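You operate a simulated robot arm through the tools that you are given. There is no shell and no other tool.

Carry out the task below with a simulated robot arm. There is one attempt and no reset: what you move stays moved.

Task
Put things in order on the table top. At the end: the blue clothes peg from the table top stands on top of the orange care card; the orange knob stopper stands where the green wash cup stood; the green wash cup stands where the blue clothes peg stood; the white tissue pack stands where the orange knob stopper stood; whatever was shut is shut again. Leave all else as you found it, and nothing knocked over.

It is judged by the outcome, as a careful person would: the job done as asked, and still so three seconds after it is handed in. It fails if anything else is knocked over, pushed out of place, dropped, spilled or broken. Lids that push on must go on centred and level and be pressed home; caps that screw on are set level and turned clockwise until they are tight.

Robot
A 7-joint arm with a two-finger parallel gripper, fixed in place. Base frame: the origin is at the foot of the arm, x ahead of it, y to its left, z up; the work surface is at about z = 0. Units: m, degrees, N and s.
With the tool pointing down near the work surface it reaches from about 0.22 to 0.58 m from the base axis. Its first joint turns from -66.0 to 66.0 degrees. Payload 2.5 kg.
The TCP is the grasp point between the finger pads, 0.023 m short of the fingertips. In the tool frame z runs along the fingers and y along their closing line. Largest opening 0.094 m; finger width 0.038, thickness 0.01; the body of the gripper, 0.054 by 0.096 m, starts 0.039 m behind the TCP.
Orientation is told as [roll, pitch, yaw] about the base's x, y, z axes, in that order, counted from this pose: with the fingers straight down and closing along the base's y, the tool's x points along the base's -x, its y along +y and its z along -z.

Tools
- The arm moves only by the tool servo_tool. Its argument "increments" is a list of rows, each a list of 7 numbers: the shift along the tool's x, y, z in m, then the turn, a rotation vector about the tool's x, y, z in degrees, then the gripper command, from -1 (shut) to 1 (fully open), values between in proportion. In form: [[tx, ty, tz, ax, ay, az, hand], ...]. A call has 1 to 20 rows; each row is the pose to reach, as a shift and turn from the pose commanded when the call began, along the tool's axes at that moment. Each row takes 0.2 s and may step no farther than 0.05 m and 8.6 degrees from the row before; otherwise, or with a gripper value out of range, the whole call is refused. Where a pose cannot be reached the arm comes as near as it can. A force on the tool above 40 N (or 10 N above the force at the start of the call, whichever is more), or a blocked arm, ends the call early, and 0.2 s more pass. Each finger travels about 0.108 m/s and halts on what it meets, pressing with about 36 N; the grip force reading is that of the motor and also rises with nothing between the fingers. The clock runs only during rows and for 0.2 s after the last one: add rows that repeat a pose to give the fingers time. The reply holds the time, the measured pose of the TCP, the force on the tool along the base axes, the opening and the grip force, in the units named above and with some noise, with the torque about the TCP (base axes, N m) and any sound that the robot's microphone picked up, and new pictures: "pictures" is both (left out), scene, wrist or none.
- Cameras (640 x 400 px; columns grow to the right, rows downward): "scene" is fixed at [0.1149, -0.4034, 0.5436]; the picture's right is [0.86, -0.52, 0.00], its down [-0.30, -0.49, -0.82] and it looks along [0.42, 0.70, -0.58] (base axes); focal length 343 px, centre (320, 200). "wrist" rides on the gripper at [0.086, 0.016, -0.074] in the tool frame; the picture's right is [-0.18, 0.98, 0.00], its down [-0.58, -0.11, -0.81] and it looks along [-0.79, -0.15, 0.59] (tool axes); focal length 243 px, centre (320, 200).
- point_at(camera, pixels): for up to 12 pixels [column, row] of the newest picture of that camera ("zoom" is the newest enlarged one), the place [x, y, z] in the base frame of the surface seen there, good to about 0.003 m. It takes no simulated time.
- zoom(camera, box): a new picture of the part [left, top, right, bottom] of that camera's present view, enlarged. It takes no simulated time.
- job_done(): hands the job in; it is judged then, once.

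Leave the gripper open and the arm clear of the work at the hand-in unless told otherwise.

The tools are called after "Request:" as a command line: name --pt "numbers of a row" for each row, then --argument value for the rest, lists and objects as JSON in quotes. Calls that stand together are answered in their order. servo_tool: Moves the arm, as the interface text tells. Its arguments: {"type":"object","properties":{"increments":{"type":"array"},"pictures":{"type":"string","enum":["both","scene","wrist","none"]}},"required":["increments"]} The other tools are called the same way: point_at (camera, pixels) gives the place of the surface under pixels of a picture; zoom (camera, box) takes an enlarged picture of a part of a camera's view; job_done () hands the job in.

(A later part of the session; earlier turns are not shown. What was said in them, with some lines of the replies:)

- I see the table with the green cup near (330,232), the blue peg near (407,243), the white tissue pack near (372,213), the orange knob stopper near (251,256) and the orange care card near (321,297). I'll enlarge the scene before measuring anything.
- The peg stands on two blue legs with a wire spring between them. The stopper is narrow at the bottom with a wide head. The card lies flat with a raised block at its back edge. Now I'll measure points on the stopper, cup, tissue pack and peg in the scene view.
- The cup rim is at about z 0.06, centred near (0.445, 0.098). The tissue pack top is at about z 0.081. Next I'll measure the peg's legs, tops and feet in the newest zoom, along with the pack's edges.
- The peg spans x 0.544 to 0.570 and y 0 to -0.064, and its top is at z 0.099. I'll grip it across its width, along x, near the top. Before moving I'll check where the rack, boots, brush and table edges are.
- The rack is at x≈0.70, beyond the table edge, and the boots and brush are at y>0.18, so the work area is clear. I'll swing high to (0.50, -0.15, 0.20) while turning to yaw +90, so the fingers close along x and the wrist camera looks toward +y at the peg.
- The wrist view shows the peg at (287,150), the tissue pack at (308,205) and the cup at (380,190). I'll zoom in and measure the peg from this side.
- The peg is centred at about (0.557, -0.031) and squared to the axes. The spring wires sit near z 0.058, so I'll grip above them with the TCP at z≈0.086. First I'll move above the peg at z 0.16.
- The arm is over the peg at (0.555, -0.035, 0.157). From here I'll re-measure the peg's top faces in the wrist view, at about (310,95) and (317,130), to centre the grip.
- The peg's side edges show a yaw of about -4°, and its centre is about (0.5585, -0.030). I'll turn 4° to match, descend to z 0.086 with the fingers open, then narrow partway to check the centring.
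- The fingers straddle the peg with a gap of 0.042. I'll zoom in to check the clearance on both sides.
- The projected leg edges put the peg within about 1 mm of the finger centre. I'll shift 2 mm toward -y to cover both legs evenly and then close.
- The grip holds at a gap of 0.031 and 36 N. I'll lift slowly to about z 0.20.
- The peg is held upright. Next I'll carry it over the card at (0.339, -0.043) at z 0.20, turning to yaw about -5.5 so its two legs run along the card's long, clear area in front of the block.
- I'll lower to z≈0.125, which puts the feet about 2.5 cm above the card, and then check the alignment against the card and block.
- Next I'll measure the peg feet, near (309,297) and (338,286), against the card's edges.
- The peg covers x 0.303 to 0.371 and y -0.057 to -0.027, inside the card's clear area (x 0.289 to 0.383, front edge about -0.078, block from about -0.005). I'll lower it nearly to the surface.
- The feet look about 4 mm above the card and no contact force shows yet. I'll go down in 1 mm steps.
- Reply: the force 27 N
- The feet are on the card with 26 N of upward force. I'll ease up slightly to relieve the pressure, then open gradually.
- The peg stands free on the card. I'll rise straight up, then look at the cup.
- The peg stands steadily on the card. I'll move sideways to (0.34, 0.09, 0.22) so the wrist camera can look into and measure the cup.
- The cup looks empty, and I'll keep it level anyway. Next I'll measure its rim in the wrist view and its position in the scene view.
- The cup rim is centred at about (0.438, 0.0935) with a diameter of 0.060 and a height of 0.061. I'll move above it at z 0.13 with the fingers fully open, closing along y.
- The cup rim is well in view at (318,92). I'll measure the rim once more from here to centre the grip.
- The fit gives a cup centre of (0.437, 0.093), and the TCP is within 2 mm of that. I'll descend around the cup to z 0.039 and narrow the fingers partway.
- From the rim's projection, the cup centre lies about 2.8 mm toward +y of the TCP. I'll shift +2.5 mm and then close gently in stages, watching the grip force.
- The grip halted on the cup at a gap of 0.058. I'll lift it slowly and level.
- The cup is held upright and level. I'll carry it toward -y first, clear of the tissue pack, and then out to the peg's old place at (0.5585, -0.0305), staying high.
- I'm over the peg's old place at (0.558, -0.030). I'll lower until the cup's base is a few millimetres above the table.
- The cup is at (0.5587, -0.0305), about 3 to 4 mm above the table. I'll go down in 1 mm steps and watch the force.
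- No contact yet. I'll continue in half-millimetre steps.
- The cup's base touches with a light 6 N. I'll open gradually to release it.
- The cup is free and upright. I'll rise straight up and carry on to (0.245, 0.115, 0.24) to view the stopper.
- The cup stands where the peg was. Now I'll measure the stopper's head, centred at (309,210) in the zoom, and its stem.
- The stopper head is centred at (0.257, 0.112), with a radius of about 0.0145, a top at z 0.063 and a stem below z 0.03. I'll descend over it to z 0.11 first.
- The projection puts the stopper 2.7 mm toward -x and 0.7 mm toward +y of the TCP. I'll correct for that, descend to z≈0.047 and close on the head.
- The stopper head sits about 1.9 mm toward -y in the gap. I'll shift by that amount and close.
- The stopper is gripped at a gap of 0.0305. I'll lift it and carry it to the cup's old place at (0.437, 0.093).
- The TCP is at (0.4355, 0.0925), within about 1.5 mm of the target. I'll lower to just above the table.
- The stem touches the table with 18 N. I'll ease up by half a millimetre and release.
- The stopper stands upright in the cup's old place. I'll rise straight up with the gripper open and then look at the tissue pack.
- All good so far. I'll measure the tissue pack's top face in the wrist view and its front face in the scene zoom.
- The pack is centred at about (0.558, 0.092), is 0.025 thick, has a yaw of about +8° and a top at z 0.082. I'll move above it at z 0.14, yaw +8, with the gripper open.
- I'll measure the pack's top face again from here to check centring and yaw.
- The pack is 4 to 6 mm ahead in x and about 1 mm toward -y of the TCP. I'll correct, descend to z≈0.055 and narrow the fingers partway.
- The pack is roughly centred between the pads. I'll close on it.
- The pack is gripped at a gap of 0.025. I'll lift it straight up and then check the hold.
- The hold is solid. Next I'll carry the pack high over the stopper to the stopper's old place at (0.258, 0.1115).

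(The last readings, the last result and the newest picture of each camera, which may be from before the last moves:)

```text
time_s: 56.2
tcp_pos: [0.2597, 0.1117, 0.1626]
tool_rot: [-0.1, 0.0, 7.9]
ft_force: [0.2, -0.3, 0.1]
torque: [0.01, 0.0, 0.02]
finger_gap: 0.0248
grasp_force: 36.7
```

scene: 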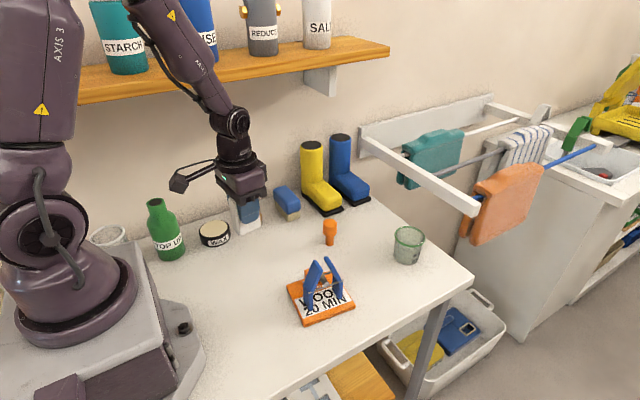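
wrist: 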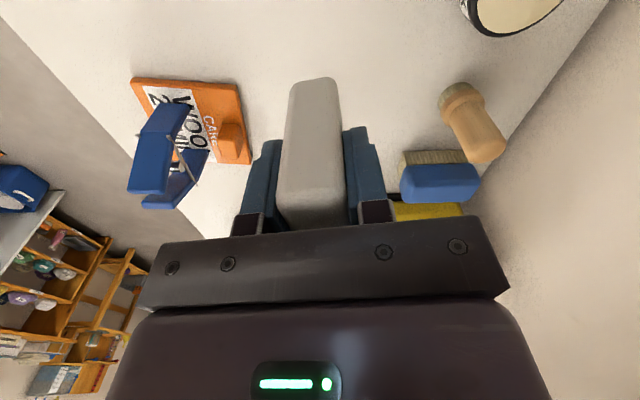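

I'm over the stopper's old place. I'll lower until the pack is a few millimetres above the table.

Request:
servo_tool --pt "0.001 0 0.02 0 0 0 -0.7" --pt "0.001 0 0.045 0 0 0 -0.7" --pt "0.001 0 0.07 0 0 0 -0.7" --pt "0.001 0 0.09 0 0 0 -0.7" --pt "0.001 0 0.101 0 0 0 -0.7" --pt "0.001 0 0.105 0 0 0 -0.7" --pt "0.001 0 0.105 0 0 0 -0.7" --pictures "scene"

Request:
zoom --camera "scene" --box '[190, 190, 310, 290]'

```text
time_s: 57.8
tcp_pos: [0.2581, 0.111, 0.0559]
tool_rot: [0.0, 0.0, 7.9]
ft_force: [0.4, 0.3, -0.2]
torque: [-0.01, 0.01, 0.0]
finger_gap: 0.0251
grasp_force: 36.4
```

scene: 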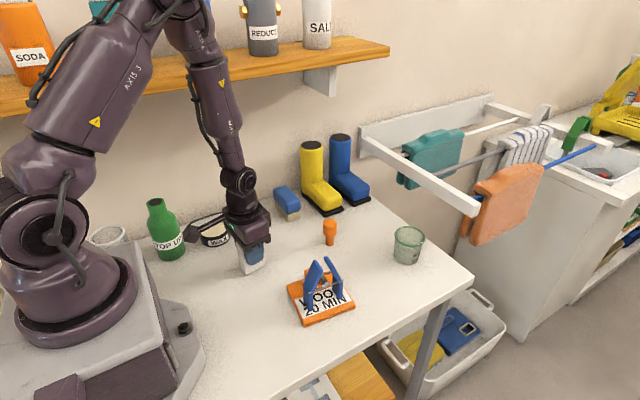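

```text
4.00 times, centred on (250, 240) of scene
```

zoom: 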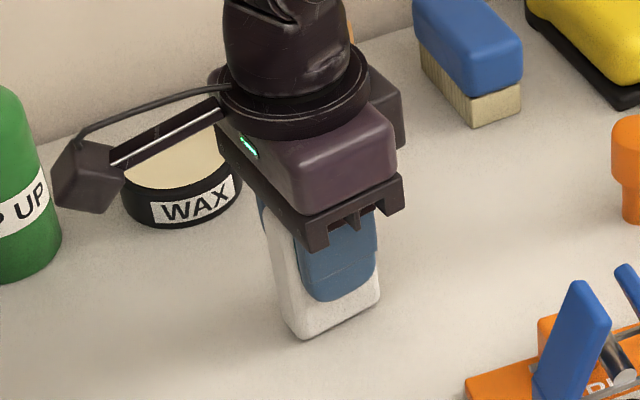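

The pack is close to the table and no contact force shows. I'll step down 1 mm at a time.

Request:
servo_tool --pt "0 0 0.001 0 0 0 -0.7" --pt "0 0 0.002 0 0 0 -0.7" --pt "0 0 0.002 0 0 0 -0.7" --pictures "none"

```text
time_s: 58.6
tcp_pos: [0.256, 0.1099, 0.054]
tool_rot: [-0.1, 0.0, 7.8]
ft_force: [-0.4, -0.5, 0.3]
torque: [0.03, -0.01, 0.01]
finger_gap: 0.025
grasp_force: 36.0
```

No contact yet, so I'll take another half-millimetre step or two.

Request:
servo_tool --pt "0 0 0.0006 0 0 0 -0.7" --pt "0 0 0.0012 0 0 0 -0.7" --pt "0 0 0.0012 0 0 0 -0.7" --pictures "none"

```text
time_s: 59.4
tcp_pos: [0.2574, 0.1095, 0.0551]
tool_rot: [0.0, -0.1, 7.7]
ft_force: [0.7, 0.0, 0.1]
torque: [0.01, -0.02, -0.01]
finger_gap: 0.0251
grasp_force: 36.2
```

Request:
servo_tool --pt "0 0 0.0006 0 0 0 -0.7" --pt "0 0 0.0012 0 0 0 -0.7" --pt "0 0 0.0012 0 0 0 -0.7" --pictures "none"

```text
time_s: 60.2
tcp_pos: [0.2571, 0.1102, 0.0537]
tool_rot: [0.0, 0.0, 7.9]
ft_force: [-3.8, -4.0, 26.4]
torque: [-0.13, 0.13, 0.01]
finger_gap: 0.025
grasp_force: 35.8
```

Contact now reads 26 N, so the pack is on the table. I'll ease up slightly and open gradually.

Request:
servo_tool --pt "0 0 -0.0007 0 0 0 -0.7" --pt "0 0 -0.0007 0 0 0 -0.42" --pt "0 0 -0.0007 0 0 0 -0.3" --pt "0 0 -0.0007 0 0 0 0.1" --pt "0 0 -0.0007 0 0 0 0.5" --pt "0 0 -0.0007 0 0 0 0.5" --pictures "both"

Request:
zoom --camera "wrist" --box '[200, 60, 440, 240]'

```text
time_s: 61.6
tcp_pos: [0.257, 0.11, 0.0522]
tool_rot: [0.0, 0.0, 7.8]
ft_force: [0.3, -0.7, -0.4]
torque: [-0.01, 0.01, -0.02]
finger_gap: 0.0707
grasp_force: 0.0
```

scene: 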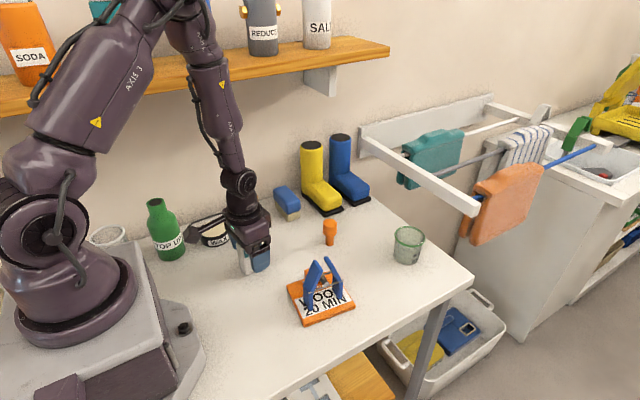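
wrist: 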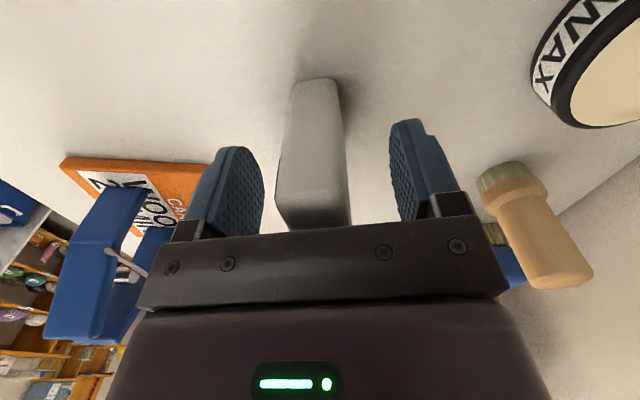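

```text
2.22 times, centred on (320, 150) of wrist
```

zoom: 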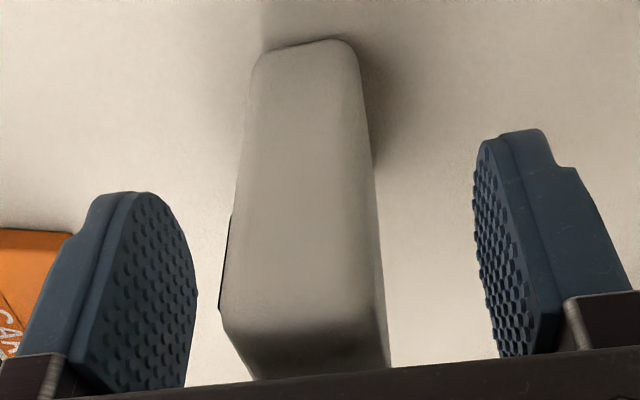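

The pack stands free. I'll rise straight up, clear of everything, and then check all the final positions.

Request:
servo_tool --pt "0 0 -0.015 0 0 0 0.5" --pt "0 0 -0.04 0 0 0 0.5" --pt "0 0 -0.075 0 0 0 0.7" --pt "0 0 -0.11 0 0 0 1" --pt "0 0 -0.15 0 0 0 1" --pt "0 0 -0.19 0 0 0 1" --pt "0 0 -0.2 0 0 0 1" --pt "0 0 -0.2 0 0 0 1" --pictures "both"

Request:
zoom --camera "scene" --box '[210, 170, 450, 330]'

```text
time_s: 63.4
tcp_pos: [0.2585, 0.1107, 0.2555]
tool_rot: [0.0, 0.0, 7.8]
ft_force: [-0.1, 0.0, 0.4]
torque: [0.0, 0.0, 0.0]
finger_gap: 0.0938
grasp_force: 0.1
```

scene: 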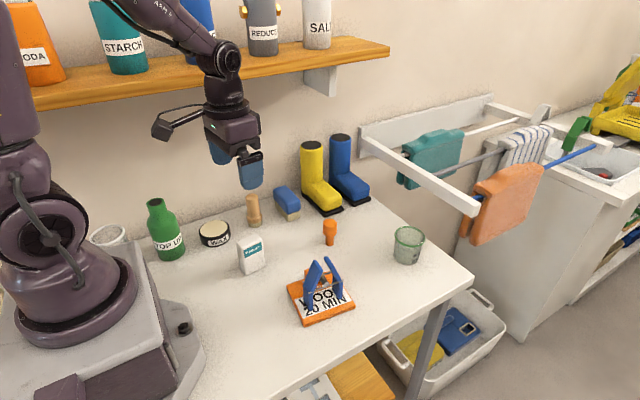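
wrist: 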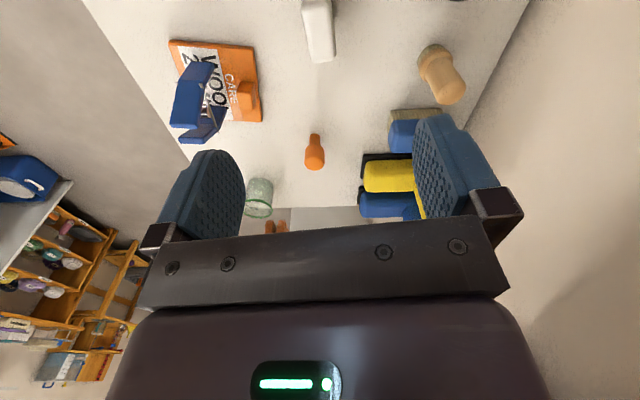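

```text
2.50 times, centred on (330, 250) of scene
```

zoom: 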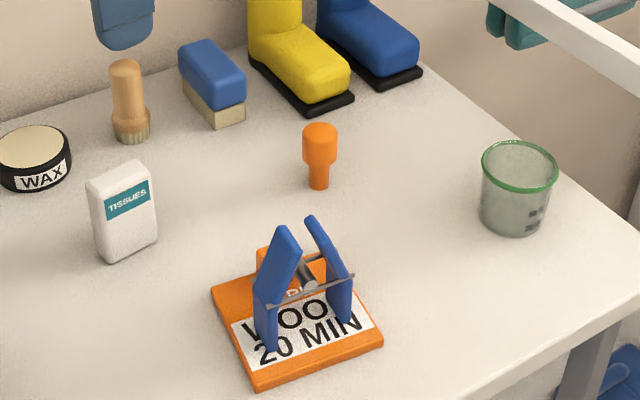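

Everything is standing. I'll check the positions in the zoom: the pack, stopper, cup rim, card corners and peg feet.

Request:
point_at --camera "zoom" --pixels '[[115, 173], [108, 255], [152, 235], [93, 235], [319, 132], [306, 145], [335, 145], [318, 185], [484, 165], [556, 170], [512, 190], [525, 143]]'

Request:
point_at --camera "zoom" --pixels '[[216, 292], [258, 380], [380, 340], [360, 285], [265, 345], [345, 315], [285, 235], [312, 222], [130, 70], [210, 60], [35, 145], [265, 260]]'

```text
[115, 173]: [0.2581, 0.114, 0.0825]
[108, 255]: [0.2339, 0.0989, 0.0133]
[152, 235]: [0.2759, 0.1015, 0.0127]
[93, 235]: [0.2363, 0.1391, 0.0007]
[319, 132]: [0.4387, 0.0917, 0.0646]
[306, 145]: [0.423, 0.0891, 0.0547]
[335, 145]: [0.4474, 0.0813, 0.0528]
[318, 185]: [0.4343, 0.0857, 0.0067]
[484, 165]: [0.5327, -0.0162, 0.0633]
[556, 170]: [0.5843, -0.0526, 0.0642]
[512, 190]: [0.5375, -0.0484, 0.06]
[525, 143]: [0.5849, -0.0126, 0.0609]
```

```text
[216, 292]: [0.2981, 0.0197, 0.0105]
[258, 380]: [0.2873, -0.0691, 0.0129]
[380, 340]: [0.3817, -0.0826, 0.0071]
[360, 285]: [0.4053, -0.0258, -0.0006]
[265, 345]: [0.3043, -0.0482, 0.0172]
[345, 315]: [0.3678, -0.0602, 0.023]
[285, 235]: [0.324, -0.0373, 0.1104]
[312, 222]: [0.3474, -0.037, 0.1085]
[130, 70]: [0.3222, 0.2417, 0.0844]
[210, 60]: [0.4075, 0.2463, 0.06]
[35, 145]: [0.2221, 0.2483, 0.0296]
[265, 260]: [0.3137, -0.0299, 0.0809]
```

Measured final positions:
- **Cup:** about (0.559, -0.032), where the peg was.
- **Stopper:** about (0.437, 0.092), where the cup was.
- **Pack:** about (0.258, 0.112), where the stopper was.
- **Peg:** standing on the card, and the card has not moved.

I opened nothing, so nothing needs shutting. The gripper is open and the arm is clear above the work, so I'm handing in the job.

Request:
job_done

```text
The job is handed in.
```

I made all four moves and handed the job in. The final pictures and measurements showed everything upright, and I saw nothing else disturbed. The judging result has not come back.

| Item | Now stands | Measured position (x, y in m) |
|---|---|---|
| Blue clothes peg | On the orange care card, in front of its raised block | about (0.340, -0.043) |
| Green wash cup | Where the peg stood | about (0.559, -0.032) |
| Orange knob stopper | Where the cup stood | about (0.437, 0.092) |
| White tissue pack | Where the stopper stood | about (0.258, 0.112) |

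- **Placement:** the cup, stopper and pack are each within about 2 mm of the original spot, though the position measurements are only good to about 3 mm.
- **Peg:** I turned it a quarter turn so both legs fit on the flat part of the card.
- **Shut items:** I opened nothing, so there was nothing to shut again.
- **Arm:** I left the gripper open and about 25 cm above the table, clear of everything.
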